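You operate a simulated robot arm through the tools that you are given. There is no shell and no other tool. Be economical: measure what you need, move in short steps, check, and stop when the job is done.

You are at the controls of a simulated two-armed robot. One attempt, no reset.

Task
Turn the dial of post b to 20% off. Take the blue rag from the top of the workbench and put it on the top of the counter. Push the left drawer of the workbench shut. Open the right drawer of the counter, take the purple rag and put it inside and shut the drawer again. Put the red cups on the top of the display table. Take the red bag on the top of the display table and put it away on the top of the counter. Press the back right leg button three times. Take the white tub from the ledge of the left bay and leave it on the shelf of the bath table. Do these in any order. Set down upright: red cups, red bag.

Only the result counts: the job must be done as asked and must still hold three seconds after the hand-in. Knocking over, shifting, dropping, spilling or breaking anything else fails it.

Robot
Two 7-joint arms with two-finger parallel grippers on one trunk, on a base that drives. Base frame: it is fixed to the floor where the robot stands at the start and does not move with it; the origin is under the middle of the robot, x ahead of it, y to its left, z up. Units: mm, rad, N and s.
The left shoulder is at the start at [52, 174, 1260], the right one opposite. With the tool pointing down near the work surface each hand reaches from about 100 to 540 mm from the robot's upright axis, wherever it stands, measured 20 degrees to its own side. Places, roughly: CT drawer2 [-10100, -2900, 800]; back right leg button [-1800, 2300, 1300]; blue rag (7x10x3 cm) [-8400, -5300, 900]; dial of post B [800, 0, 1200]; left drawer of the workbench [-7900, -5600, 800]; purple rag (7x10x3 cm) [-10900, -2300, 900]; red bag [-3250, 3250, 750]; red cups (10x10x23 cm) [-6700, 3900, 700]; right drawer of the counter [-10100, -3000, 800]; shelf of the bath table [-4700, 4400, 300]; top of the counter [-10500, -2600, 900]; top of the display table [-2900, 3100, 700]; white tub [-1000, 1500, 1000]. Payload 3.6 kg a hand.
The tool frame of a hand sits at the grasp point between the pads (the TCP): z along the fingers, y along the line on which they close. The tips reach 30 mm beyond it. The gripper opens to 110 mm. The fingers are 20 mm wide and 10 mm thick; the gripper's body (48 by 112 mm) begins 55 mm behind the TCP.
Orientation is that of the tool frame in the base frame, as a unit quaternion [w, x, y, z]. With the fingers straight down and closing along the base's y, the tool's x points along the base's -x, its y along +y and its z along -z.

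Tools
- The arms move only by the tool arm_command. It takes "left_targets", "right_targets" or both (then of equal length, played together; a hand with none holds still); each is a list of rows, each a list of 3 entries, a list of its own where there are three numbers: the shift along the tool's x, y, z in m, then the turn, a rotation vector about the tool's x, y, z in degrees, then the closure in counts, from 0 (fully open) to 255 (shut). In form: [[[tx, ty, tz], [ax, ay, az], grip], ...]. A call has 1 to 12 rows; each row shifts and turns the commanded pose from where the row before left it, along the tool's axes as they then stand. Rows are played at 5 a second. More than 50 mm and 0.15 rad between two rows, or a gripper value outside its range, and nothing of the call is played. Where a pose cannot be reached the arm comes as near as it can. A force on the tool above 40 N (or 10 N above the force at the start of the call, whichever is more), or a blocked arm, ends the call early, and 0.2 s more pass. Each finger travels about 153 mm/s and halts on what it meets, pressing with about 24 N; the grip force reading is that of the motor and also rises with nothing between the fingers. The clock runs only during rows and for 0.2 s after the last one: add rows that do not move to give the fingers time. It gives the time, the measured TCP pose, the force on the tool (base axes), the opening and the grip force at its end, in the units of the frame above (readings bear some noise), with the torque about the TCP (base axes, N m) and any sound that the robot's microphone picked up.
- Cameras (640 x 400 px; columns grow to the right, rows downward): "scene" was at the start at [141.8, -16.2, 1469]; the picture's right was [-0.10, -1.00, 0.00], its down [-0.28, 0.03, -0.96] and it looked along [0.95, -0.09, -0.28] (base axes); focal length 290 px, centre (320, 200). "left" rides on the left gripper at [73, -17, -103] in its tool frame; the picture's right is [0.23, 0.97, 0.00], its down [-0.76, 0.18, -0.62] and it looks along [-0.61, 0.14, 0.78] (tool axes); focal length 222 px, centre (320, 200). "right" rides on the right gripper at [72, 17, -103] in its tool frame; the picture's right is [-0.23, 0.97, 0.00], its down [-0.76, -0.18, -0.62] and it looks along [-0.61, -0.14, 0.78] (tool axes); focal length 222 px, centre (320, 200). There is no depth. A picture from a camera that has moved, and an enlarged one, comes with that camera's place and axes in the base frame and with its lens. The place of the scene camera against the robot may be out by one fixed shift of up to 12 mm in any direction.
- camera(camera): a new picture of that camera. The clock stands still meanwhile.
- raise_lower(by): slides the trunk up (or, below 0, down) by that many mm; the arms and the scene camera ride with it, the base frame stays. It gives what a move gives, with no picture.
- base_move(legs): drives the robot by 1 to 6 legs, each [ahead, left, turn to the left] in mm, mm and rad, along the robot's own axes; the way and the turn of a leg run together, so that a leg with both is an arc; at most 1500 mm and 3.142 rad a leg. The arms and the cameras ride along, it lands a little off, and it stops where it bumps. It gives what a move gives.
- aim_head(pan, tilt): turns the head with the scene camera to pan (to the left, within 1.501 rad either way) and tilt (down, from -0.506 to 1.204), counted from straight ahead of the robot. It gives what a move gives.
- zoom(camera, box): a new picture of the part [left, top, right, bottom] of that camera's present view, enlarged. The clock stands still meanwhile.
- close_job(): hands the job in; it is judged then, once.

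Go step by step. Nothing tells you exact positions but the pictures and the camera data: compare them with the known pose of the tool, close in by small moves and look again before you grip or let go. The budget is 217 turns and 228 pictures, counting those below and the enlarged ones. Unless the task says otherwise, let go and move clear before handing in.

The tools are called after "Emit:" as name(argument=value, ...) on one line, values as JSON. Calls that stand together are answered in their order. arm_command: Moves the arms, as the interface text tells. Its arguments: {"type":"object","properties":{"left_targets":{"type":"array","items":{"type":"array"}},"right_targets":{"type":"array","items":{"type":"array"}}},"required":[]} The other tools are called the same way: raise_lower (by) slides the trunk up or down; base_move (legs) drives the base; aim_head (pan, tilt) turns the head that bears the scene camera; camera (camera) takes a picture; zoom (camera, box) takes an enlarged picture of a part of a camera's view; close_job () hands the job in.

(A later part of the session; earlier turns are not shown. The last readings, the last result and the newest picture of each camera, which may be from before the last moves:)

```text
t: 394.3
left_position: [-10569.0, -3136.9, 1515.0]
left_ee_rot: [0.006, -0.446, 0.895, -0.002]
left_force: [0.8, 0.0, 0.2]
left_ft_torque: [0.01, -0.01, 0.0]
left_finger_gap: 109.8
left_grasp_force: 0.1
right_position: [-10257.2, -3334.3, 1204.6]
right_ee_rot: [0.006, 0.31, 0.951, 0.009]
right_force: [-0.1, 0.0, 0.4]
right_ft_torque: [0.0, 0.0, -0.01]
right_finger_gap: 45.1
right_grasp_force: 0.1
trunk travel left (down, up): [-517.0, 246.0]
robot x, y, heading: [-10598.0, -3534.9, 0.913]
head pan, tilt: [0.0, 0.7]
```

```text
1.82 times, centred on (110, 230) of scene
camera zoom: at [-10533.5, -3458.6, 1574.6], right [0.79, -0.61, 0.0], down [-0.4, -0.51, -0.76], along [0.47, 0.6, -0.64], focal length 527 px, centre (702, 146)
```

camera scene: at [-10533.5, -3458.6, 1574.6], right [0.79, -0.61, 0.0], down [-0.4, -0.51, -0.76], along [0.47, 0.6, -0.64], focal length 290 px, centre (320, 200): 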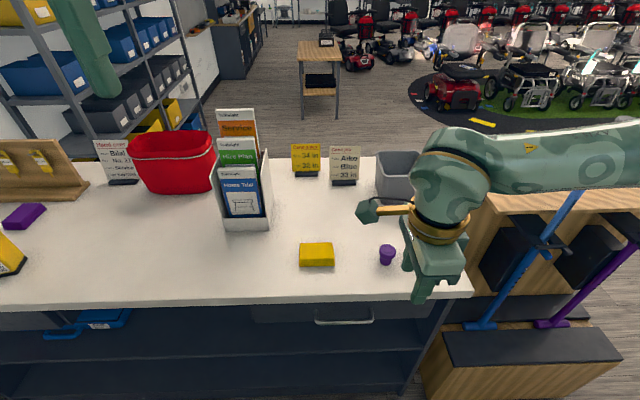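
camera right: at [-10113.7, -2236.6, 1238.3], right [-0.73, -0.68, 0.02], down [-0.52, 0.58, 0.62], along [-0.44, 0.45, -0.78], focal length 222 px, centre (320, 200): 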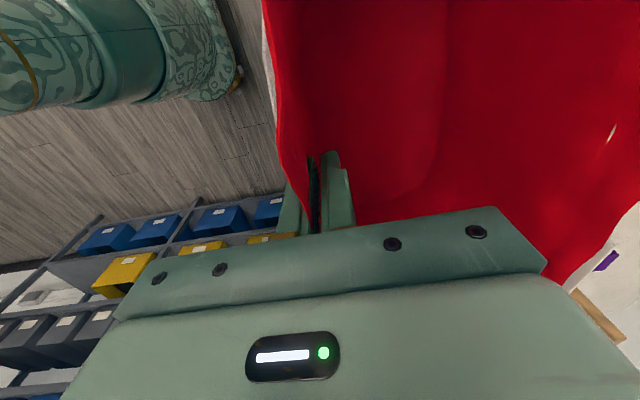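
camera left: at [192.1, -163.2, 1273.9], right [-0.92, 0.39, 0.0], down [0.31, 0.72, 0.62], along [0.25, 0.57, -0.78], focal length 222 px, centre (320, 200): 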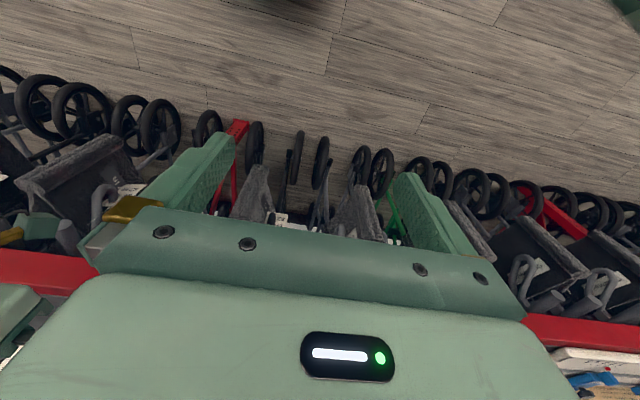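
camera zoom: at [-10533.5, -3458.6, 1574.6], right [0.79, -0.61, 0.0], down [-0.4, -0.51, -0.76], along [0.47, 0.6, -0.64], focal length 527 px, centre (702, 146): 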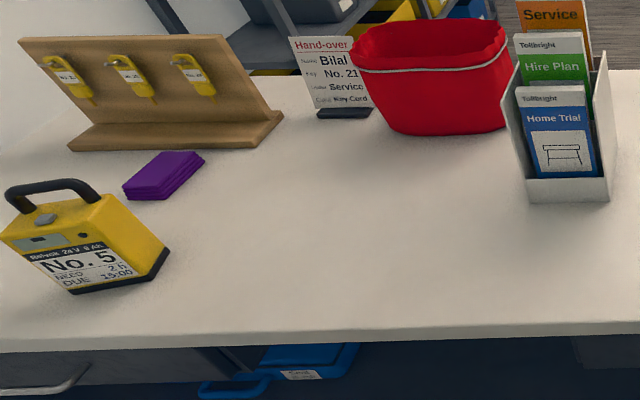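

The drawer has a bar handle standing ~35 mm off its front. I'll grip it with the right hand pitched ~35° and closing vertically. Back off 190, lower the trunk, and swing the hand forward.

Emit:
base_move(legs=[[-190, 67, 0.01]])

Emit:
raise_lower(by=-250)

Emit:
arm_command(right_targets=[[[0, 0.03, 0], [-8, 0, 0], 150], [[0, 0.03, 0.004], [-8, 0, 0], 150], [[0, 0.029, 0.008], [-8, 0, 0], 150], [[0, 0.027, 0.012], [-8, 0, 0], 150], [[0, 0.025, 0.016], [-8, 0, 0], 150], [[0, 0.023, 0.019], [-8, 0, 0], 150], [[0, 0.02, 0.022], [-7, 0, 0], 150], [[0, 0, 0], [0, 0, 0], 150]])

Emit:
camera(camera="right")

Emit:
camera(camera="scene")

```text
t: 395.9
left_position: [-10742.3, -3248.0, 1514.8]
left_ee_rot: [0.008, -0.448, 0.894, -0.002]
left_force: [0.4, -0.3, -1.0]
left_ft_torque: [-0.05, 0.01, -0.01]
left_finger_gap: 110.2
left_grasp_force: 0.1
right_position: [-10427.3, -3442.7, 1204.1]
right_ee_rot: [0.006, 0.306, 0.952, 0.01]
right_force: [0.1, -1.0, -0.1]
right_ft_torque: [0.02, -0.05, 0.02]
right_finger_gap: 45.4
right_grasp_force: 0.1
trunk travel left (down, up): [-517.0, 246.0]
robot x, y, heading: [-10762.1, -3647.1, 0.923]
head pan, tilt: [0.0, 0.7]
```

```text
t: 398.5
left_position: [-10741.6, -3248.1, 1265.0]
left_ee_rot: [0.006, -0.449, 0.893, -0.002]
left_force: [0.4, 0.2, 0.4]
left_ft_torque: [0.03, -0.01, 0.03]
left_finger_gap: 110.1
left_grasp_force: 0.1
right_position: [-10428.4, -3442.0, 955.0]
right_ee_rot: [0.006, 0.306, 0.952, 0.01]
right_force: [-0.3, 0.3, 0.1]
right_ft_torque: [-0.01, -0.01, 0.0]
right_finger_gap: 45.3
right_grasp_force: 0.2
trunk travel left (down, up): [-267.0, 496.0]
robot x, y, heading: [-10766.6, -3644.7, 0.918]
head pan, tilt: [0.0, 0.7]
```

```text
t: 400.3
left_position: [-10741.5, -3247.6, 1264.7]
left_ee_rot: [0.006, -0.449, 0.894, -0.002]
left_force: [-0.8, -0.6, 0.2]
left_ft_torque: [-0.02, -0.01, 0.02]
left_finger_gap: 109.8
left_grasp_force: 0.1
right_position: [-10314.1, -3267.6, 968.7]
right_ee_rot: [0.149, 0.275, 0.845, 0.433]
right_force: [0.0, -0.2, -0.1]
right_ft_torque: [-0.02, 0.0, -0.02]
right_finger_gap: 45.3
right_grasp_force: 0.1
right hand out of reach, approached as far as the arm can: row 7
trunk travel left (down, up): [-267.0, 496.0]
robot x, y, heading: [-10762.0, -3649.4, 0.916]
head pan, tilt: [0.0, 0.7]
```

```text
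79 pictures are left
camera right: at [-10417.1, -3286.0, 1042.1], right [0.51, 0.33, 0.8], down [0.25, -0.94, 0.23], along [0.82, 0.08, -0.56], focal length 222 px, centre (320, 200)
```

right: 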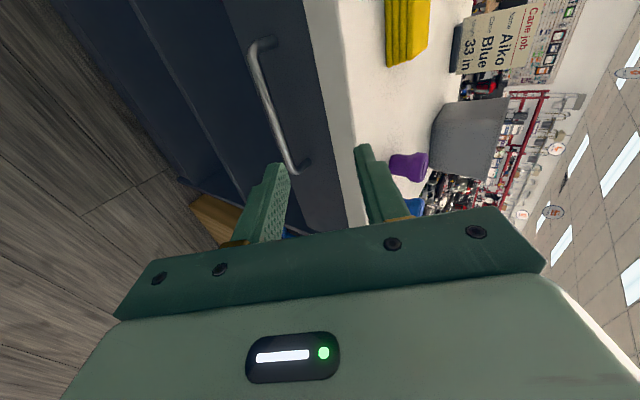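

```text
78 pictures are left
camera scene: at [-10659.0, -3511.9, 1321.6], right [0.79, -0.61, 0.0], down [-0.39, -0.51, -0.76], along [0.46, 0.61, -0.64], focal length 290 px, centre (320, 200)
```

scene: 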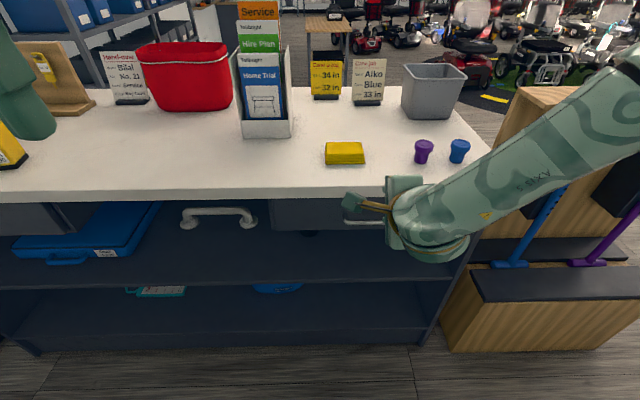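

The hand is at 35° with vertical closing. Handle estimated at (−10245, −3198, ~830). I move to ~60 mm short of it and look again.

Emit:
arm_command(right_targets=[[[-0.004, -0.019, 0.0], [0, 0, 0], 150], [[-0.004, -0.019, 0.02], [0, 0, 0], 150], [[-0.004, -0.019, 0.03], [0, 0, 0], 150], [[0, 0, 0.03], [0, 0, 0], 150], [[0, 0, 0], [0, 0, 0], 150]])

Emit:
camera(camera="right")

```text
t: 401.5
left_position: [-10741.0, -3249.1, 1265.0]
left_ee_rot: [0.007, -0.449, 0.893, -0.002]
left_force: [0.5, -1.0, -0.1]
left_ft_torque: [0.0, 0.0, -0.02]
left_finger_gap: 109.9
left_grasp_force: 0.1
right_position: [-10290.1, -3204.0, 924.8]
right_ee_rot: [0.147, 0.27, 0.842, 0.444]
right_force: [0.0, 0.6, 0.3]
right_ft_torque: [0.02, -0.01, 0.0]
right_finger_gap: 45.2
right_grasp_force: 0.0
right hand out of reach, approached as far as the arm can: row 1, 2, 3
trunk travel left (down, up): [-267.0, 496.0]
robot x, y, heading: [-10764.6, -3651.6, 0.913]
head pan, tilt: [0.0, 0.7]
```

```text
77 pictures are left
camera right: at [-10393.4, -3223.3, 997.2], right [0.5, 0.32, 0.81], down [0.26, -0.94, 0.21], along [0.83, 0.1, -0.55], focal length 222 px, centre (320, 200)
```

right: 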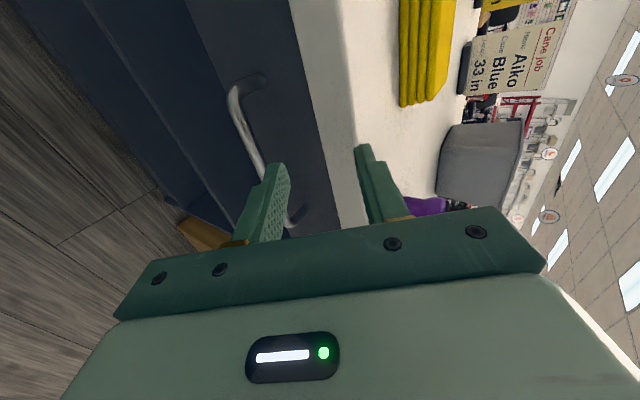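

I back off 80 and use the trunk to come down.

Emit:
base_move(legs=[[-80, 0, 0]])

Emit:
raise_lower(by=-70)

Emit:
camera(camera="right")

```text
t: 402.6
left_position: [-10792.5, -3313.5, 1264.9]
left_ee_rot: [0.007, -0.448, 0.894, -0.002]
left_force: [-0.4, -0.2, 0.6]
left_ft_torque: [0.03, 0.0, -0.02]
left_finger_gap: 109.8
left_grasp_force: 0.0
right_position: [-10339.6, -3268.4, 925.7]
right_ee_rot: [0.148, 0.27, 0.841, 0.445]
right_force: [0.3, -0.5, -0.3]
right_ft_torque: [-0.01, 0.0, -0.04]
right_finger_gap: 45.8
right_grasp_force: 0.1
trunk travel left (down, up): [-267.0, 496.0]
robot x, y, heading: [-10816.1, -3709.1, 0.92]
head pan, tilt: [0.0, 0.7]
```

```text
t: 403.6
left_position: [-10791.4, -3312.9, 1195.3]
left_ee_rot: [0.007, -0.449, 0.893, -0.001]
left_force: [-0.3, -0.3, -0.5]
left_ft_torque: [0.01, -0.02, 0.01]
left_finger_gap: 110.0
left_grasp_force: 0.1
right_position: [-10336.7, -3263.1, 826.5]
right_ee_rot: [0.14, 0.275, 0.855, 0.418]
right_force: [-0.5, 0.0, 0.3]
right_ft_torque: [0.0, 0.0, 0.01]
right_finger_gap: 45.3
right_grasp_force: 0.0
trunk travel left (down, up): [-197.0, 566.0]
robot x, y, heading: [-10813.2, -3707.3, 0.925]
head pan, tilt: [0.0, 0.7]
```

```text
76 pictures are left
camera right: at [-10437.0, -3280.0, 902.7], right [0.53, 0.35, 0.77], down [0.26, -0.93, 0.25], along [0.81, 0.07, -0.58], focal length 222 px, centre (320, 200)
```

right: 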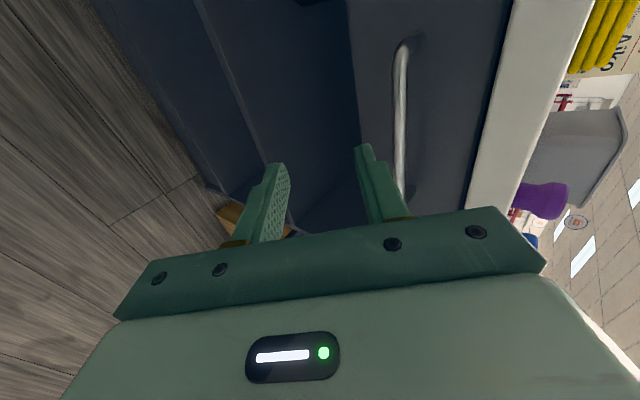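

Views agree: handle at n≈−8700, z≈828. I shift right 35, raise ~10, and drive 75 ahead, then check.

Emit:
raise_lower(by=9)

Emit:
base_move(legs=[[75, -35, 0]])

Emit:
camera(camera="right")

```text
t: 404.2
left_position: [-10790.1, -3312.0, 1203.8]
left_ee_rot: [0.006, -0.448, 0.894, -0.002]
left_force: [0.5, 0.0, -0.3]
left_ft_torque: [-0.02, 0.02, 0.01]
left_finger_gap: 109.9
left_grasp_force: 0.1
right_position: [-10335.7, -3262.4, 834.8]
right_ee_rot: [0.14, 0.275, 0.855, 0.417]
right_force: [1.0, 0.1, 0.9]
right_ft_torque: [0.02, -0.02, 0.02]
right_finger_gap: 45.2
right_grasp_force: 0.0
trunk travel left (down, up): [-206.0, 557.0]
robot x, y, heading: [-10813.0, -3710.4, 0.917]
head pan, tilt: [0.0, 0.7]
```

```text
t: 405.3
left_position: [-10714.8, -3274.5, 1204.6]
left_ee_rot: [0.007, -0.448, 0.894, -0.002]
left_force: [-0.4, 0.1, 0.3]
left_ft_torque: [0.01, 0.01, 0.0]
left_finger_gap: 110.2
left_grasp_force: 0.0
right_position: [-10259.3, -3226.1, 834.4]
right_ee_rot: [0.142, 0.276, 0.854, 0.418]
right_force: [1.3, -0.6, 1.0]
right_ft_torque: [0.03, 0.03, -0.02]
right_finger_gap: 45.3
right_grasp_force: 0.1
trunk travel left (down, up): [-206.0, 557.0]
robot x, y, heading: [-10739.2, -3671.4, 0.92]
head pan, tilt: [0.0, 0.7]
```

```text
75 pictures are left
camera right: at [-10360.5, -3241.4, 911.1], right [0.53, 0.35, 0.77], down [0.26, -0.93, 0.25], along [0.81, 0.07, -0.58], focal length 222 px, centre (320, 200)
```

right: 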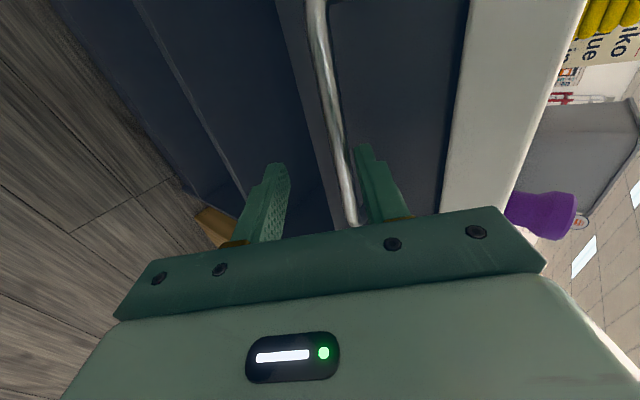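

The handle lies between the fingers, 32 mm out and 17 mm up. Forward 24, then close.

Emit:
base_move(legs=[[24, 0, 0]])

Emit:
camera(camera="right")

```text
t: 406.1
left_position: [-10699.6, -3252.9, 1202.6]
left_ee_rot: [0.006, -0.448, 0.894, -0.003]
left_force: [0.2, 0.5, -0.2]
left_ft_torque: [-0.01, 0.03, 0.02]
left_finger_gap: 110.2
left_grasp_force: 0.1
right_position: [-10244.3, -3204.3, 832.5]
right_ee_rot: [0.141, 0.277, 0.854, 0.417]
right_force: [0.5, 0.1, -0.5]
right_ft_torque: [0.03, 0.0, -0.01]
right_finger_gap: 45.1
right_grasp_force: 0.0
trunk travel left (down, up): [-206.0, 557.0]
robot x, y, heading: [-10726.9, -3651.6, 0.92]
head pan, tilt: [0.0, 0.7]
```

```text
74 pictures are left
camera right: at [-10345.5, -3220.9, 910.0], right [0.53, 0.35, 0.77], down [0.26, -0.93, 0.25], along [0.81, 0.07, -0.58], focal length 222 px, centre (320, 200)
```

right: 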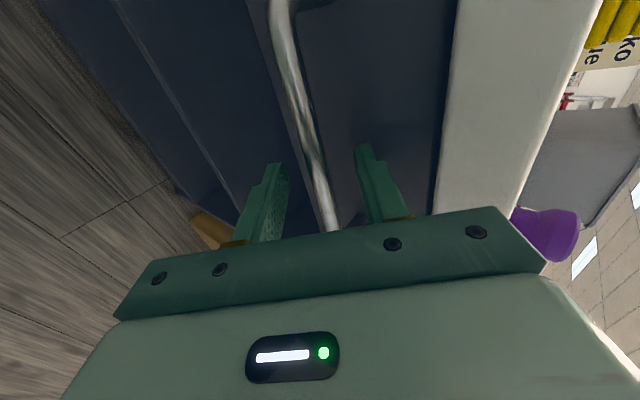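

Centered. Close and pull back.

Emit:
arm_command(right_targets=[[[0, 0, 0], [0, 0, 0], 190], [[0, 0, 0], [0, 0, 0], 230], [[0, 0, 0], [0, 0, 0], 255], [[0, 0, 0], [0, 0, 0], 255]])

Emit:
base_move(legs=[[-60, 0, 0]])

Emit:
camera(camera="right")

```text
t: 407.1
left_position: [-10701.1, -3254.6, 1204.1]
left_ee_rot: [0.007, -0.448, 0.894, -0.001]
left_force: [0.0, -0.5, 0.8]
left_ft_torque: [0.01, 0.02, -0.01]
left_finger_gap: 110.1
left_grasp_force: 0.0
right_position: [-10244.5, -3206.0, 834.0]
right_ee_rot: [0.14, 0.276, 0.854, 0.418]
right_force: [0.2, 1.8, 5.8]
right_ft_torque: [0.12, 0.02, -0.07]
right_finger_gap: 11.5
right_grasp_force: 45.1
trunk travel left (down, up): [-206.0, 557.0]
robot x, y, heading: [-10720.0, -3651.9, 0.918]
head pan, tilt: [0.0, 0.7]
```

```text
t: 408.1
left_position: [-10737.3, -3303.6, 1205.1]
left_ee_rot: [0.007, -0.448, 0.894, -0.002]
left_force: [0.2, 0.1, -1.1]
left_ft_torque: [-0.03, -0.01, -0.01]
left_finger_gap: 109.9
left_grasp_force: 0.0
right_position: [-10282.2, -3255.5, 836.2]
right_ee_rot: [0.141, 0.277, 0.853, 0.419]
right_force: [7.2, -3.3, 9.4]
right_ft_torque: [0.36, 0.25, 0.5]
right_finger_gap: 11.8
right_grasp_force: 45.6
trunk travel left (down, up): [-206.0, 557.0]
robot x, y, heading: [-10761.4, -3703.2, 0.917]
head pan, tilt: [0.0, 0.7]
```

```text
73 pictures are left
camera right: at [-10382.4, -3271.2, 911.6], right [0.53, 0.35, 0.77], down [0.26, -0.93, 0.25], along [0.81, 0.07, -0.58], focal length 222 px, centre (320, 200)
```

right: 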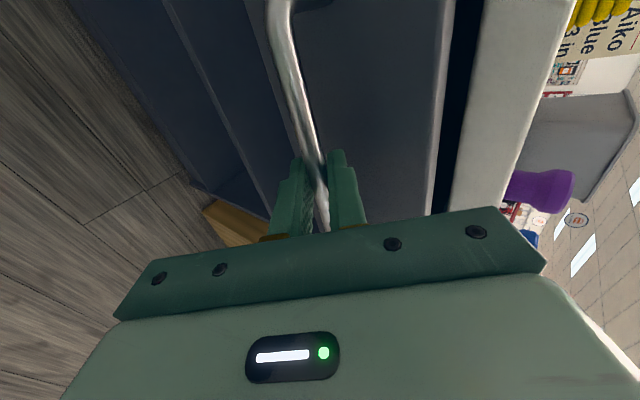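

The drawer slides. Pull 160 mm more.

Emit:
base_move(legs=[[-160, 0, 0]])

Emit:
camera(camera="scene")

```text
t: 409.5
left_position: [-10834.6, -3434.3, 1205.1]
left_ee_rot: [0.006, -0.448, 0.894, 0.0]
left_force: [-0.8, -0.4, -0.1]
left_ft_torque: [0.02, 0.01, 0.0]
left_finger_gap: 109.9
left_grasp_force: 0.1
right_position: [-10375.8, -3384.8, 835.4]
right_ee_rot: [0.142, 0.278, 0.852, 0.42]
right_force: [27.7, -18.2, 10.3]
right_ft_torque: [-0.14, -0.47, -0.3]
right_finger_gap: 11.7
right_grasp_force: 44.7
trunk travel left (down, up): [-206.0, 557.0]
robot x, y, heading: [-10861.7, -3826.1, 0.919]
head pan, tilt: [0.0, 0.7]
```

```text
72 pictures are left
camera scene: at [-10733.3, -3672.8, 1258.6], right [0.8, -0.61, 0.0], down [-0.39, -0.51, -0.77], along [0.46, 0.61, -0.64], focal length 290 px, centre (320, 200)
```

scene: 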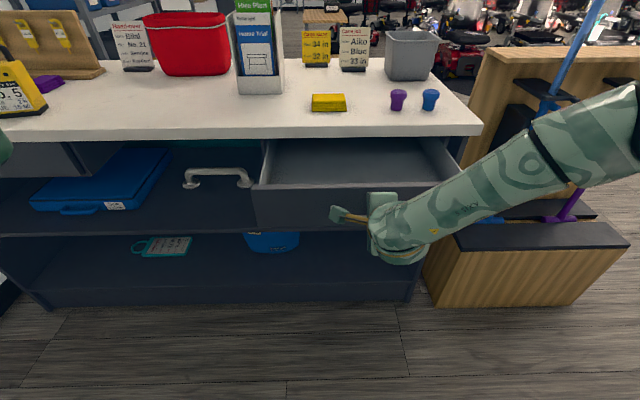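

Drawer open ~220 mm, empty. I release the handle, back off, and go look closely at the purple rag, which lies behind a yellow lantern.

Emit:
arm_command(right_targets=[[[0, 0, 0], [0, 0, 0], 200], [[0, 0, 0], [0, 0, 0], 150], [[0, 0, 0], [0, 0, 0], 120], [[0, 0, 0], [0, 0, 0], 120]])

Emit:
base_move(legs=[[-70, 0, 0]])

Emit:
raise_lower(by=300)

Emit:
base_move(legs=[[0, 700, 0], [150, 0, 0]])

Emit:
camera(camera="scene")

```text
t: 410.5
left_position: [-10835.4, -3431.1, 1203.7]
left_ee_rot: [0.006, -0.449, 0.894, -0.002]
left_force: [0.3, -0.1, -0.2]
left_ft_torque: [0.03, -0.01, -0.01]
left_finger_gap: 110.0
left_grasp_force: 0.0
right_position: [-10377.6, -3382.8, 834.5]
right_ee_rot: [0.144, 0.278, 0.853, 0.418]
right_force: [0.0, -1.4, -0.2]
right_ft_torque: [-0.03, 0.02, -0.04]
right_finger_gap: 57.5
right_grasp_force: 0.0
trunk travel left (down, up): [-206.0, 557.0]
robot x, y, heading: [-10861.8, -3827.0, 0.92]
head pan, tilt: [0.0, 0.7]
```

```text
t: 411.5
left_position: [-10878.0, -3487.9, 1204.0]
left_ee_rot: [0.006, -0.447, 0.895, -0.002]
left_force: [-0.7, 0.1, 0.1]
left_ft_torque: [0.04, -0.03, 0.03]
left_finger_gap: 110.0
left_grasp_force: 0.1
right_position: [-10419.9, -3440.9, 835.9]
right_ee_rot: [0.144, 0.279, 0.852, 0.419]
right_force: [0.0, -0.3, -0.2]
right_ft_torque: [-0.01, 0.0, 0.01]
right_finger_gap: 58.5
right_grasp_force: 0.2
trunk travel left (down, up): [-206.0, 557.0]
robot x, y, heading: [-10901.0, -3884.6, 0.919]
head pan, tilt: [0.0, 0.7]
```

```text
t: 414.5
left_position: [-10877.8, -3486.1, 1504.0]
left_ee_rot: [0.006, -0.447, 0.894, -0.001]
left_force: [0.3, -0.3, 0.0]
left_ft_torque: [-0.02, -0.03, 0.01]
left_finger_gap: 109.7
left_grasp_force: 0.0
right_position: [-10419.4, -3438.9, 1135.0]
right_ee_rot: [0.145, 0.278, 0.853, 0.417]
right_force: [-0.2, 0.0, 0.9]
right_ft_torque: [-0.01, -0.01, -0.04]
right_finger_gap: 58.3
right_grasp_force: 0.1
trunk travel left (down, up): [-506.0, 257.0]
robot x, y, heading: [-10903.9, -3884.9, 0.917]
head pan, tilt: [0.0, 0.7]
```

```text
t: 419.4
left_position: [-11335.1, -2938.8, 1504.4]
left_ee_rot: [0.007, -0.443, 0.897, -0.002]
left_force: [0.3, 0.9, 0.4]
left_ft_torque: [-0.01, 0.01, 0.01]
left_finger_gap: 109.8
left_grasp_force: 0.1
right_position: [-10875.9, -2895.1, 1136.0]
right_ee_rot: [0.146, 0.283, 0.852, 0.416]
right_force: [0.1, -0.2, -0.9]
right_ft_torque: [0.0, 0.04, -0.01]
right_finger_gap: 58.3
right_grasp_force: 0.1
trunk travel left (down, up): [-506.0, 257.0]
robot x, y, heading: [-11361.4, -3331.9, 0.913]
head pan, tilt: [0.0, 0.7]
```

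```text
71 pictures are left
camera scene: at [-11300.0, -3258.1, 1563.6], right [0.79, -0.62, 0.0], down [-0.4, -0.51, -0.76], along [0.47, 0.6, -0.64], focal length 290 px, centre (320, 200)
```

scene: 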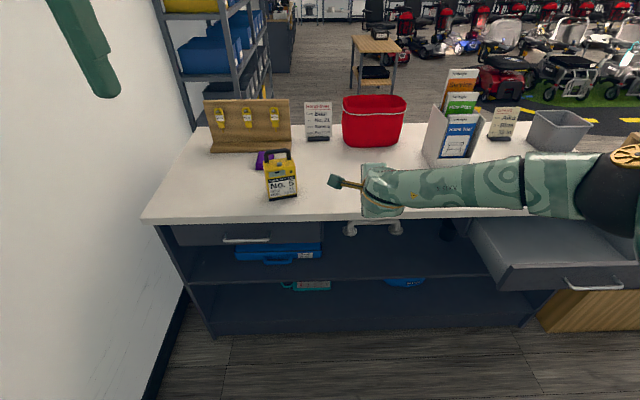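

Emit:
zoom(camera="scene", box=[190, 90, 350, 230])

```text
2.86 times, centred on (270, 160) of scene
camera zoom: at [-11300.0, -3258.1, 1563.6], right [0.79, -0.62, 0.0], down [-0.4, -0.51, -0.76], along [0.47, 0.6, -0.64], focal length 828 px, centre (463, 314)
```

zoom: 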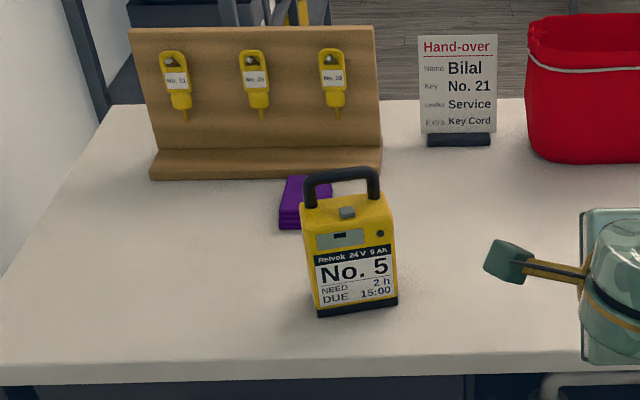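

The rag (~70 mm along the counter × 100 deep) lies ~115 mm beyond the lantern, which is ~165 mm tall. The left hand, already pointing down and nearly in line, can take it from above. I tuck the right hand up, lower the trunk, and extend the left with a slight tilt.

Emit:
arm_command(right_targets=[[[0, 0.006, -0.042], [0, 0, 0], 120], [[0, 0.006, -0.042], [0, 0, 0], 120], [[0, 0.006, -0.042], [0, 0, 0], 120], [[0, 0.006, -0.042], [0, 0, 0], 120], [[0, 0.006, -0.042], [0, 0, 0], 120], [[0, 0, 0], [0, 0, 0], 120]])

Emit:
raise_lower(by=-290)

Emit:
arm_command(left_targets=[[[-0.04, 0, 0], [0, -7, 0], 0], [[-0.04, 0, 0.005], [0, -7, 0], 0], [[-0.039, 0, 0.01], [0, -6, 0], 0], [[-0.038, 0, 0.014], [0, 0, 0], 0], [[-0.038, 0, 0.014], [0, 0, 0], 0], [[-0.038, 0, 0.014], [0, 0, 0], 0], [[-0.038, 0, 0.014], [0, 0, 0], 0], [[0, 0, 0], [0, 0, 0], 0]])

```text
t: 420.8
left_position: [-11334.2, -2937.1, 1504.8]
left_ee_rot: [0.006, -0.443, 0.896, -0.002]
left_force: [-0.1, -0.2, -0.1]
left_ft_torque: [-0.01, 0.01, -0.04]
left_finger_gap: 110.0
left_grasp_force: 0.0
right_position: [-10965.7, -3010.6, 1286.6]
right_ee_rot: [0.146, 0.283, 0.852, 0.416]
right_force: [-0.3, -0.6, -0.6]
right_ft_torque: [0.0, -0.01, 0.01]
right_finger_gap: 58.2
right_grasp_force: 0.0
trunk travel left (down, up): [-506.0, 257.0]
robot x, y, heading: [-11363.1, -3336.1, 0.906]
head pan, tilt: [0.0, 0.7]
```

```text
t: 423.7
left_position: [-11334.8, -2938.4, 1215.1]
left_ee_rot: [0.006, -0.443, 0.896, -0.002]
left_force: [0.4, -0.9, 0.5]
left_ft_torque: [0.01, -0.03, 0.02]
left_finger_gap: 109.9
left_grasp_force: 0.0
right_position: [-10968.0, -3011.8, 997.5]
right_ee_rot: [0.146, 0.284, 0.851, 0.417]
right_force: [0.3, 0.3, -0.1]
right_ft_torque: [-0.01, -0.01, 0.02]
right_finger_gap: 58.0
right_grasp_force: 0.0
trunk travel left (down, up): [-216.0, 547.0]
robot x, y, heading: [-11364.7, -3336.0, 0.91]
head pan, tilt: [0.0, 0.7]
```

```text
t: 425.5
left_position: [-11191.5, -2739.6, 1210.0]
left_ee_rot: [0.157, -0.444, 0.879, 0.079]
left_force: [-0.4, 0.3, -0.7]
left_ft_torque: [0.02, -0.05, 0.02]
left_finger_gap: 110.0
left_grasp_force: 0.0
left hand out of reach, approached as far as the arm can: row 6, 7
right_position: [-10967.7, -3011.5, 998.0]
right_ee_rot: [0.146, 0.283, 0.852, 0.417]
right_force: [-0.5, -0.6, 0.2]
right_ft_torque: [-0.02, 0.02, -0.03]
right_finger_gap: 58.1
right_grasp_force: 0.0
trunk travel left (down, up): [-216.0, 547.0]
robot x, y, heading: [-11362.9, -3331.8, 0.904]
head pan, tilt: [0.0, 0.7]
```

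Reach is better lower down; I lower 120 mm and extend further.

Emit:
arm_command(left_targets=[[[0.01, 0, 0.028], [0, 0, 0], 0], [[0.01, 0, 0.028], [0, 0, 0], 0], [[0.01, 0, 0.028], [0, 0, 0], 0], [[0.01, 0, 0.028], [0, 0, 0], 0], [[-0.036, 0, 0.014], [0, 0, 0], 0], [[-0.036, 0, 0.014], [0, 0, 0], 0], [[-0.036, 0, 0.014], [0, 0, 0], 0], [[-0.036, 0, 0.014], [0, 0, 0], 0], [[0, 0, 0], [0, 0, 0], 0]])

Emit:
camera(camera="left")

```text
t: 427.5
left_position: [-11123.4, -2656.5, 1089.0]
left_ee_rot: [0.163, -0.437, 0.881, 0.075]
left_force: [-0.7, 0.0, 0.5]
left_ft_torque: [-0.02, -0.02, 0.02]
left_finger_gap: 110.1
left_grasp_force: 0.0
left hand out of reach, approached as far as the arm can: row 7, 8
right_position: [-10967.2, -3012.0, 996.5]
right_ee_rot: [0.146, 0.283, 0.852, 0.416]
right_force: [1.0, -0.3, 0.7]
right_ft_torque: [0.01, -0.01, -0.02]
right_finger_gap: 58.1
right_grasp_force: 0.1
trunk travel left (down, up): [-216.0, 547.0]
robot x, y, heading: [-11364.5, -3338.7, 0.91]
head pan, tilt: [0.0, 0.7]
```

```text
69 pictures are left
camera left: at [-11174.9, -2749.9, 1160.3], right [-0.9, 0.42, -0.09], down [0.15, 0.51, 0.85], along [0.4, 0.75, -0.52], focal length 222 px, centre (320, 200)
```

left: 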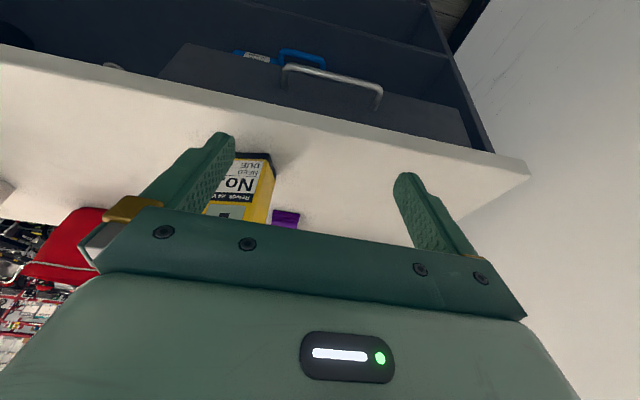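

Rag centre ≈ (s 7290, n −8370). I raise 40 to clear the lantern and drive ahead 370, shifting right 12.

Emit:
raise_lower(by=40)

Emit:
base_move(legs=[[370, -8, 0.015]])

Emit:
camera(camera="left")

Emit:
camera(camera="scene")

```text
t: 428.3
left_position: [-11131.6, -2667.3, 1149.6]
left_ee_rot: [0.179, -0.436, 0.878, 0.083]
left_force: [0.3, 0.7, -0.5]
left_ft_torque: [0.01, 0.01, -0.02]
left_finger_gap: 109.8
left_grasp_force: 0.0
right_position: [-10966.9, -3010.2, 1036.8]
right_ee_rot: [0.146, 0.283, 0.852, 0.416]
right_force: [0.0, -0.4, 0.4]
right_ft_torque: [0.01, -0.02, -0.02]
right_finger_gap: 58.3
right_grasp_force: 0.0
trunk travel left (down, up): [-256.0, 507.0]
robot x, y, heading: [-11366.4, -3335.2, 0.908]
head pan, tilt: [0.0, 0.7]
```

```text
t: 430.6
left_position: [-10906.5, -2381.1, 1151.2]
left_ee_rot: [0.18, -0.44, 0.876, 0.085]
left_force: [-0.5, 0.1, 0.8]
left_ft_torque: [-0.03, 0.01, 0.02]
left_finger_gap: 110.0
left_grasp_force: 0.0
right_position: [-10739.9, -2725.0, 1036.5]
right_ee_rot: [0.144, 0.28, 0.853, 0.417]
right_force: [0.8, 0.3, 0.6]
right_ft_torque: [-0.01, 0.01, 0.01]
right_finger_gap: 58.4
right_grasp_force: 0.1
trunk travel left (down, up): [-256.0, 507.0]
robot x, y, heading: [-11134.2, -3052.3, 0.916]
head pan, tilt: [0.0, 0.7]
```

```text
68 pictures are left
camera left: at [-10958.3, -2477.6, 1218.6], right [-0.9, 0.42, -0.1], down [0.13, 0.48, 0.87], along [0.41, 0.77, -0.49], focal length 222 px, centre (320, 200)
```

left: 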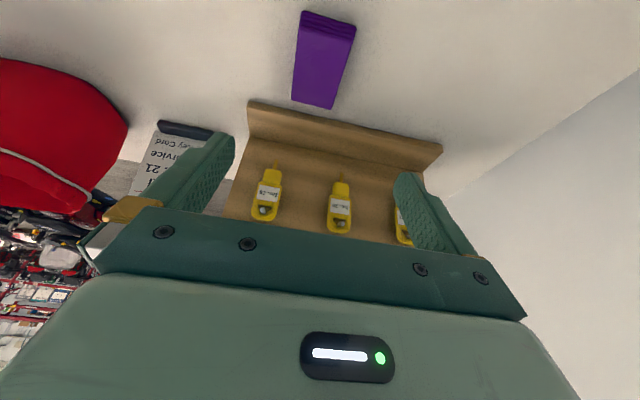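

```text
67 pictures are left
camera scene: at [-11023.9, -2913.0, 1310.1], right [0.79, -0.61, 0.0], down [-0.39, -0.51, -0.76], along [0.47, 0.61, -0.65], focal length 290 px, centre (320, 200)
```

scene: 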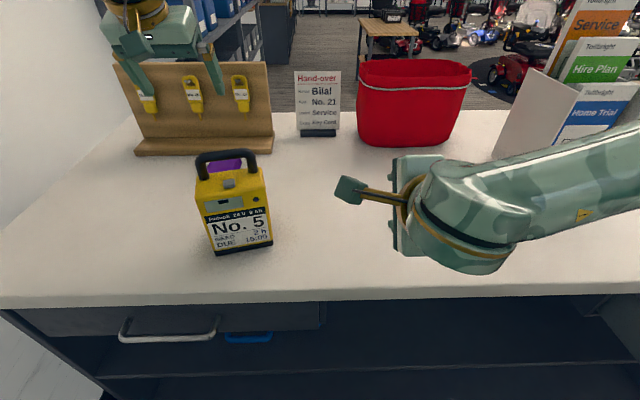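

Clear view of the rag. I yaw +12° (matches the rag and keeps the camera off the lantern) and lower 175 mm.

Emit:
arm_command(left_targets=[[[0, 0, 0], [0, 0, 6], 0], [[0, 0, 0], [0, 0, 6], 0], [[0.008, -0.0028, 0.035], [0, 0, 0], 0], [[0.008, -0.0028, 0.035], [0, 0, 0], 0], [[0.008, -0.0028, 0.035], [0, 0, 0], 0], [[0.008, -0.0028, 0.035], [0, 0, 0], 0], [[0, 0, 0], [0, 0, 0], 0]])

Emit:
camera(camera="left")

Emit:
camera(camera="scene")

```text
t: 432.2
left_position: [-10881.6, -2371.4, 1009.8]
left_ee_rot: [0.18, -0.44, 0.876, 0.084]
left_force: [0.1, -0.1, 0.8]
left_ft_torque: [-0.03, -0.02, -0.01]
left_finger_gap: 110.2
left_grasp_force: 0.0
left hand out of reach, approached as far as the arm can: row 1, 2
right_position: [-10740.1, -2725.5, 1036.3]
right_ee_rot: [0.144, 0.28, 0.852, 0.418]
right_force: [0.9, 1.6, 0.5]
right_ft_torque: [0.02, 0.01, 0.0]
right_finger_gap: 58.3
right_grasp_force: 0.1
trunk travel left (down, up): [-256.0, 507.0]
robot x, y, heading: [-11131.3, -3051.0, 0.912]
head pan, tilt: [0.0, 0.7]
```

```text
66 pictures are left
camera left: at [-10933.8, -2467.2, 1077.1], right [-0.9, 0.42, -0.1], down [0.13, 0.48, 0.87], along [0.41, 0.77, -0.48], focal length 222 px, centre (320, 200)
```

left: 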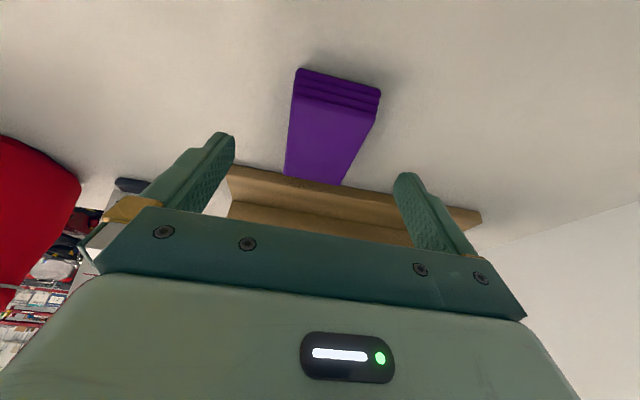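

```text
65 pictures are left
camera scene: at [-11024.7, -2914.1, 1310.4], right [0.79, -0.61, 0.0], down [-0.39, -0.51, -0.76], along [0.47, 0.61, -0.64], focal length 290 px, centre (320, 200)
```

scene: 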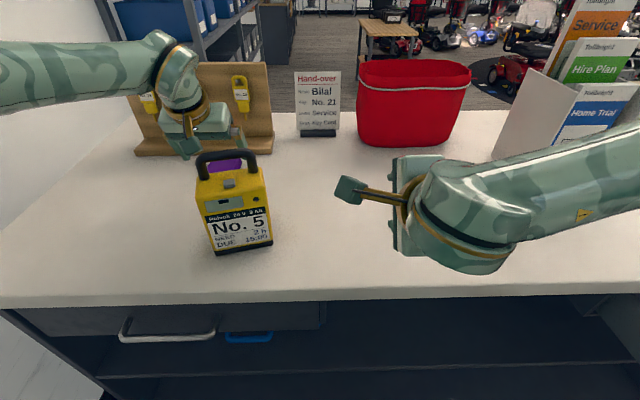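

Yaw isn't available but the rag is aligned well enough. Remaining: 89 mm along the tool. Margin to the lantern ~20 mm; I descend in steps.

Emit:
arm_command(left_targets=[[[-0.003, 0.002, 0.025], [0, 0, 0], 0], [[-0.003, 0.002, 0.025], [0, 0, 0], 0], [[-0.001, 0, 0.015], [0, 0, 0], 0], [[0, 0, 0], [0, 0, 0], 0]])

Emit:
camera(camera="left")

Emit:
zoom(camera="scene", box=[120, 60, 300, 260])

```text
t: 433.2
left_position: [-10866.0, -2342.6, 953.1]
left_ee_rot: [0.18, -0.439, 0.876, 0.084]
left_force: [0.5, -0.8, 0.6]
left_ft_torque: [-0.04, 0.02, 0.04]
left_finger_gap: 110.1
left_grasp_force: 0.0
right_position: [-10740.2, -2725.2, 1037.1]
right_ee_rot: [0.144, 0.28, 0.852, 0.418]
right_force: [0.9, -0.7, 0.8]
right_ft_torque: [0.02, 0.02, 0.0]
right_finger_gap: 58.4
right_grasp_force: 0.0
trunk travel left (down, up): [-256.0, 507.0]
robot x, y, heading: [-11135.2, -3055.6, 0.911]
head pan, tilt: [0.0, 0.7]
```

```text
64 pictures are left
camera left: at [-10917.0, -2438.4, 1019.9], right [-0.9, 0.42, -0.1], down [0.13, 0.48, 0.87], along [0.41, 0.77, -0.49], focal length 222 px, centre (320, 200)
```

left: 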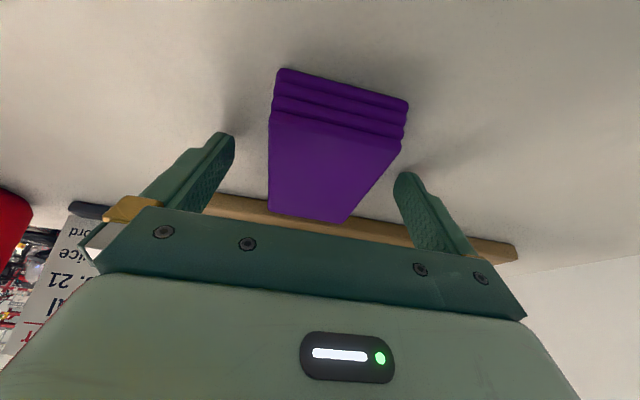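

```text
2.00 times, centred on (210, 160) of scene
camera zoom: at [-11024.6, -2913.8, 1310.3], right [0.79, -0.61, 0.0], down [-0.39, -0.51, -0.76], along [0.47, 0.61, -0.64], focal length 579 px, centre (540, 280)
```

zoom: 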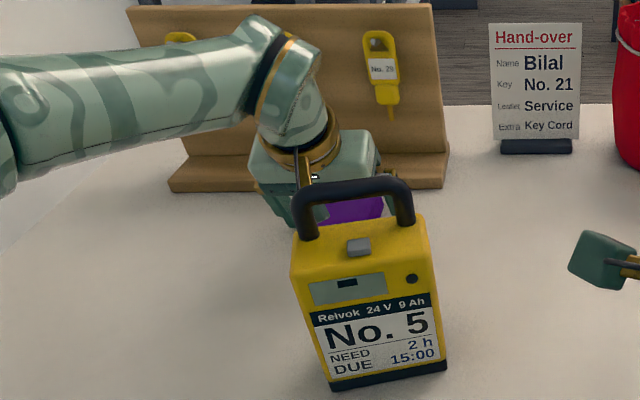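

The rag sits between the fingers. 22 mm lower, then close.

Emit:
arm_command(left_targets=[[[-0.002, 0.002, 0.012], [0, 0, 0], 0], [[-0.002, 0, 0.011], [0, 0, 0], 0], [[0, 0, 0], [0, 0, 0], 0]])

Emit:
arm_command(left_targets=[[[0, 0, 0], [0, 0, 0], 40], [[0, 0, 0], [0, 0, 0], 80], [[0, 0, 0], [0, 0, 0], 130], [[0, 0, 0], [0, 0, 0], 200], [[0, 0, 0], [0, 0, 0], 255], [[0, 0, 0], [0, 0, 0], 255]])

Emit:
camera(camera="left")

```text
t: 433.7
left_position: [-10861.7, -2337.1, 953.6]
left_ee_rot: [0.186, -0.442, 0.873, 0.087]
left_force: [-6.4, -13.2, 25.8]
left_ft_torque: [0.49, 1.36, 1.13]
left_finger_gap: 108.6
left_grasp_force: 0.1
right_position: [-10743.9, -2728.1, 1038.0]
right_ee_rot: [0.144, 0.279, 0.851, 0.42]
right_force: [-0.7, 0.5, -0.1]
right_ft_torque: [-0.03, -0.02, -0.03]
right_finger_gap: 58.3
right_grasp_force: 0.0
trunk travel left (down, up): [-256.0, 507.0]
robot x, y, heading: [-11134.2, -3052.4, 0.91]
head pan, tilt: [0.0, 0.7]
stopped in row 2 (left hand): the force on the tool passed its limit at 51 N (the readings are from after the stop); the commanded pose is now the measured one
```

```text
t: 434.2
left_position: [-10869.2, -2331.2, 952.2]
left_ee_rot: [0.185, -0.444, 0.872, 0.091]
left_force: [-6.6, -4.1, 15.3]
left_ft_torque: [0.31, 0.68, 0.47]
left_finger_gap: 76.8
left_grasp_force: 1.8
right_position: [-10743.7, -2725.7, 1037.2]
right_ee_rot: [0.143, 0.277, 0.852, 0.42]
right_force: [0.6, -0.6, 0.6]
right_ft_torque: [0.0, -0.01, -0.02]
right_finger_gap: 58.6
right_grasp_force: 0.0
trunk travel left (down, up): [-256.0, 507.0]
robot x, y, heading: [-11134.2, -3052.4, 0.921]
head pan, tilt: [0.0, 0.7]
stopped in row 2 (left hand): the force on the tool passed its limit at 48 N (the readings are from after the stop); the commanded pose is now the measured one
```

```text
62 pictures are left
camera left: at [-10919.1, -2427.5, 1017.0], right [-0.91, 0.41, -0.1], down [0.11, 0.46, 0.88], along [0.4, 0.79, -0.47], focal length 222 px, centre (320, 200)
```

left: 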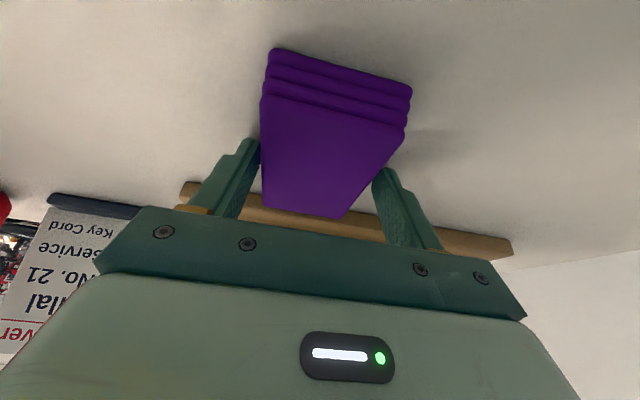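

A finger came down on the rag's skewed corner. I open, lift 25 mm, shift slightly left/forward, and look again.

Emit:
arm_command(left_targets=[[[0, 0, -0.01], [0, 0, 0], 0], [[0, 0, -0.015], [0, 0, 0], 0], [[-0.006, 0.005, 0], [0, 0, 0], 0], [[0, 0, 0], [0, 0, 0], 0]])

Emit:
camera(camera="left")

```text
t: 435.2
left_position: [-10873.0, -2330.3, 972.5]
left_ee_rot: [0.184, -0.444, 0.872, 0.089]
left_force: [0.4, -0.1, -0.4]
left_ft_torque: [0.02, 0.0, 0.02]
left_finger_gap: 109.8
left_grasp_force: 0.0
right_position: [-10741.9, -2724.3, 1037.7]
right_ee_rot: [0.144, 0.279, 0.852, 0.418]
right_force: [0.0, -0.7, -0.6]
right_ft_torque: [-0.01, -0.02, -0.04]
right_finger_gap: 58.4
right_grasp_force: 0.1
trunk travel left (down, up): [-256.0, 507.0]
robot x, y, heading: [-11132.3, -3054.8, 0.919]
head pan, tilt: [0.0, 0.7]
```

```text
61 pictures are left
camera left: at [-10924.4, -2427.4, 1039.0], right [-0.91, 0.41, -0.1], down [0.12, 0.47, 0.88], along [0.4, 0.78, -0.47], focal length 222 px, centre (320, 200)
```

left: 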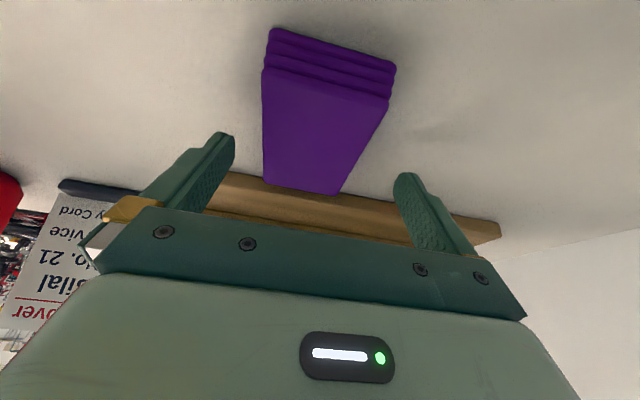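

Now well placed; trim 4 mm right and descend in small steps.

Emit:
arm_command(left_targets=[[[0, -0.004, 0.012], [0, 0, 0], 0], [[0, 0, 0.012], [0, 0, 0], 0], [[0, 0, 0.01], [0, 0, 0], 0], [[0, 0, 0], [0, 0, 0], 0]])

Emit:
camera(camera="left")

```text
t: 436.2
left_position: [-10864.3, -2321.6, 951.5]
left_ee_rot: [0.192, -0.444, 0.87, 0.094]
left_force: [-4.5, -8.2, 21.5]
left_ft_torque: [0.51, 1.06, 0.85]
left_finger_gap: 109.1
left_grasp_force: 0.1
right_position: [-10743.8, -2727.1, 1039.6]
right_ee_rot: [0.143, 0.278, 0.852, 0.42]
right_force: [-0.1, 0.6, -0.2]
right_ft_torque: [0.01, 0.0, -0.01]
right_finger_gap: 58.1
right_grasp_force: 0.1
trunk travel left (down, up): [-256.0, 507.0]
robot x, y, heading: [-11133.8, -3054.5, 0.921]
head pan, tilt: [0.0, 0.7]
stopped in row 4 (left hand): the force on the tool passed its limit at 42 N (the readings are from after the stop); the commanded pose is now the measured one
```

```text
60 pictures are left
camera left: at [-10914.7, -2419.6, 1016.0], right [-0.91, 0.4, -0.1], down [0.11, 0.46, 0.88], along [0.4, 0.79, -0.46], focal length 222 px, centre (320, 200)
```

left: 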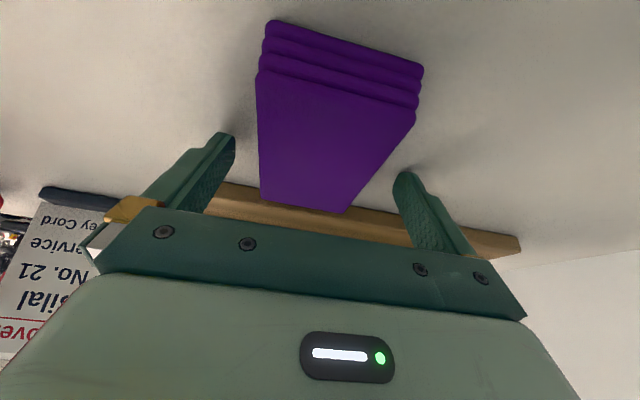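

The stop is the counter itself (top ≈ 919 mm), so the height is right. I ease up 4 mm and close on the rag.

Emit:
arm_command(left_targets=[[[0, 0, -0.005], [0, 0, 0], 0], [[0, 0, 0], [0, 0, 0], 30], [[0, 0, 0], [0, 0, 0], 60], [[0, 0, 0], [0, 0, 0], 90], [[0, 0, 0], [0, 0, 0], 130], [[0, 0, 0], [0, 0, 0], 200], [[0, 0, 0], [0, 0, 0], 255], [[0, 0, 0], [0, 0, 0], 255]])

Emit:
camera(camera="left")

```text
t: 438.0
left_position: [-10864.4, -2325.1, 952.6]
left_ee_rot: [0.189, -0.443, 0.872, 0.092]
left_force: [-8.0, -4.1, 16.4]
left_ft_torque: [0.28, 0.65, 0.22]
left_finger_gap: 64.4
left_grasp_force: 24.2
right_position: [-10744.8, -2725.7, 1037.8]
right_ee_rot: [0.144, 0.278, 0.852, 0.419]
right_force: [0.7, -0.2, 0.0]
right_ft_torque: [0.01, 0.0, 0.01]
right_finger_gap: 57.9
right_grasp_force: 0.0
trunk travel left (down, up): [-256.0, 507.0]
robot x, y, heading: [-11132.1, -3053.6, 0.92]
head pan, tilt: [0.0, 0.7]
```

```text
59 pictures are left
camera left: at [-10915.3, -2421.3, 1016.6], right [-0.91, 0.41, -0.1], down [0.11, 0.46, 0.88], along [0.4, 0.79, -0.47], focal length 222 px, centre (320, 200)
```

left: 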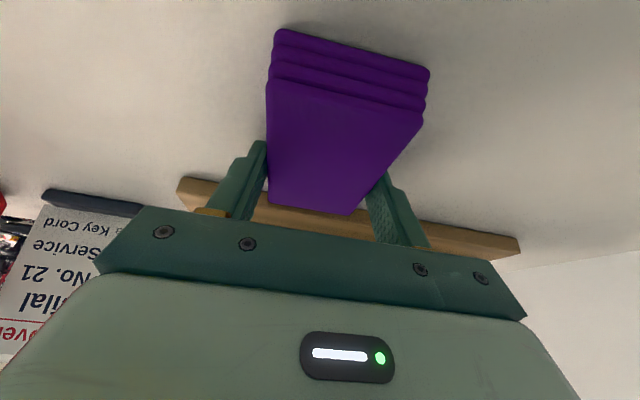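

Gripped (64 mm). I lift straight up 180 mm.

Emit:
arm_command(left_targets=[[[-0.0117, 0, -0.0276], [0, 0, 0], 255], [[-0.0117, 0, -0.0276], [0, 0, 0], 255], [[-0.0117, 0, -0.0276], [0, 0, 0], 255], [[-0.0117, 0, -0.0276], [0, 0, 0], 255], [[-0.0117, 0, -0.0276], [0, 0, 0], 255], [[-0.0117, 0, -0.0276], [0, 0, 0], 255], [[0, 0, 0], [0, 0, 0], 255]])

Emit:
camera(camera="scene")

```text
t: 439.6
left_position: [-10863.7, -2321.2, 980.3]
left_ee_rot: [0.187, -0.445, 0.871, 0.093]
left_force: [-0.2, 0.8, -1.1]
left_ft_torque: [-0.02, 0.03, -0.01]
left_finger_gap: 64.1
left_grasp_force: 23.9
left hand out of reach, approached as far as the arm can: row 2, 3, 4, 5, 6
right_position: [-10742.6, -2724.0, 1037.4]
right_ee_rot: [0.143, 0.277, 0.853, 0.417]
right_force: [0.3, -0.4, 0.2]
right_ft_torque: [0.0, 0.01, 0.0]
right_finger_gap: 58.1
right_grasp_force: 0.1
trunk travel left (down, up): [-256.0, 507.0]
robot x, y, heading: [-11135.9, -3050.5, 0.928]
head pan, tilt: [0.0, 0.7]
```

```text
58 pictures are left
camera scene: at [-11025.8, -2913.6, 1310.2], right [0.8, -0.61, 0.0], down [-0.39, -0.51, -0.76], along [0.46, 0.61, -0.64], focal length 290 px, centre (320, 200)
```

scene: 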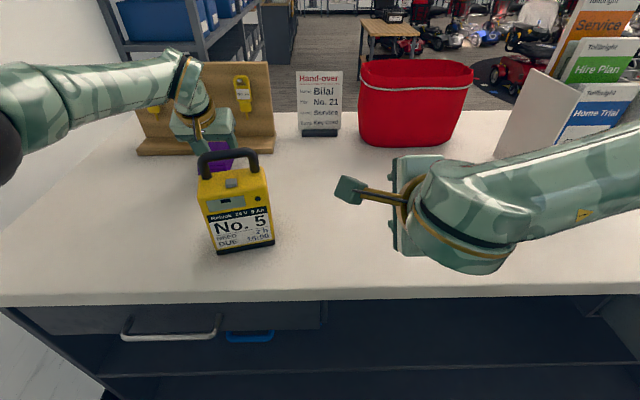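

Reach-limited, so I use the trunk to raise.

Emit:
raise_lower(by=60)

Emit:
raise_lower(by=60)

Emit:
camera(camera="scene")

```text
t: 440.6
left_position: [-10870.4, -2330.7, 1077.9]
left_ee_rot: [0.212, -0.442, 0.865, 0.105]
left_force: [-1.5, -0.1, -0.3]
left_ft_torque: [0.0, 0.01, 0.02]
left_finger_gap: 64.2
left_grasp_force: 23.6
right_position: [-10742.3, -2723.4, 1095.8]
right_ee_rot: [0.144, 0.278, 0.853, 0.417]
right_force: [0.6, -0.5, -0.3]
right_ft_torque: [0.04, 0.01, 0.0]
right_finger_gap: 58.5
right_grasp_force: 0.1
trunk travel left (down, up): [-316.0, 447.0]
robot x, y, heading: [-11135.3, -3051.0, 0.92]
head pan, tilt: [0.0, 0.7]
```

```text
t: 441.6
left_position: [-10878.1, -2340.6, 1165.0]
left_ee_rot: [0.231, -0.44, 0.86, 0.114]
left_force: [0.4, 0.7, -0.6]
left_ft_torque: [0.01, 0.04, 0.03]
left_finger_gap: 64.3
left_grasp_force: 24.1
right_position: [-10743.4, -2723.7, 1157.9]
right_ee_rot: [0.143, 0.278, 0.853, 0.417]
right_force: [0.4, 0.8, 0.0]
right_ft_torque: [0.02, -0.01, 0.03]
right_finger_gap: 58.3
right_grasp_force: 0.0
trunk travel left (down, up): [-376.0, 387.0]
robot x, y, heading: [-11135.2, -3053.5, 0.918]
head pan, tilt: [0.0, 0.7]
```

```text
57 pictures are left
camera scene: at [-11054.1, -2950.7, 1432.4], right [0.8, -0.61, 0.0], down [-0.39, -0.51, -0.76], along [0.46, 0.61, -0.65], focal length 290 px, centre (320, 200)
```

scene: 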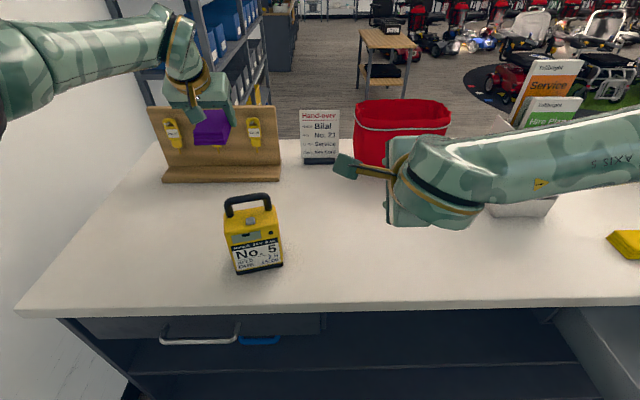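

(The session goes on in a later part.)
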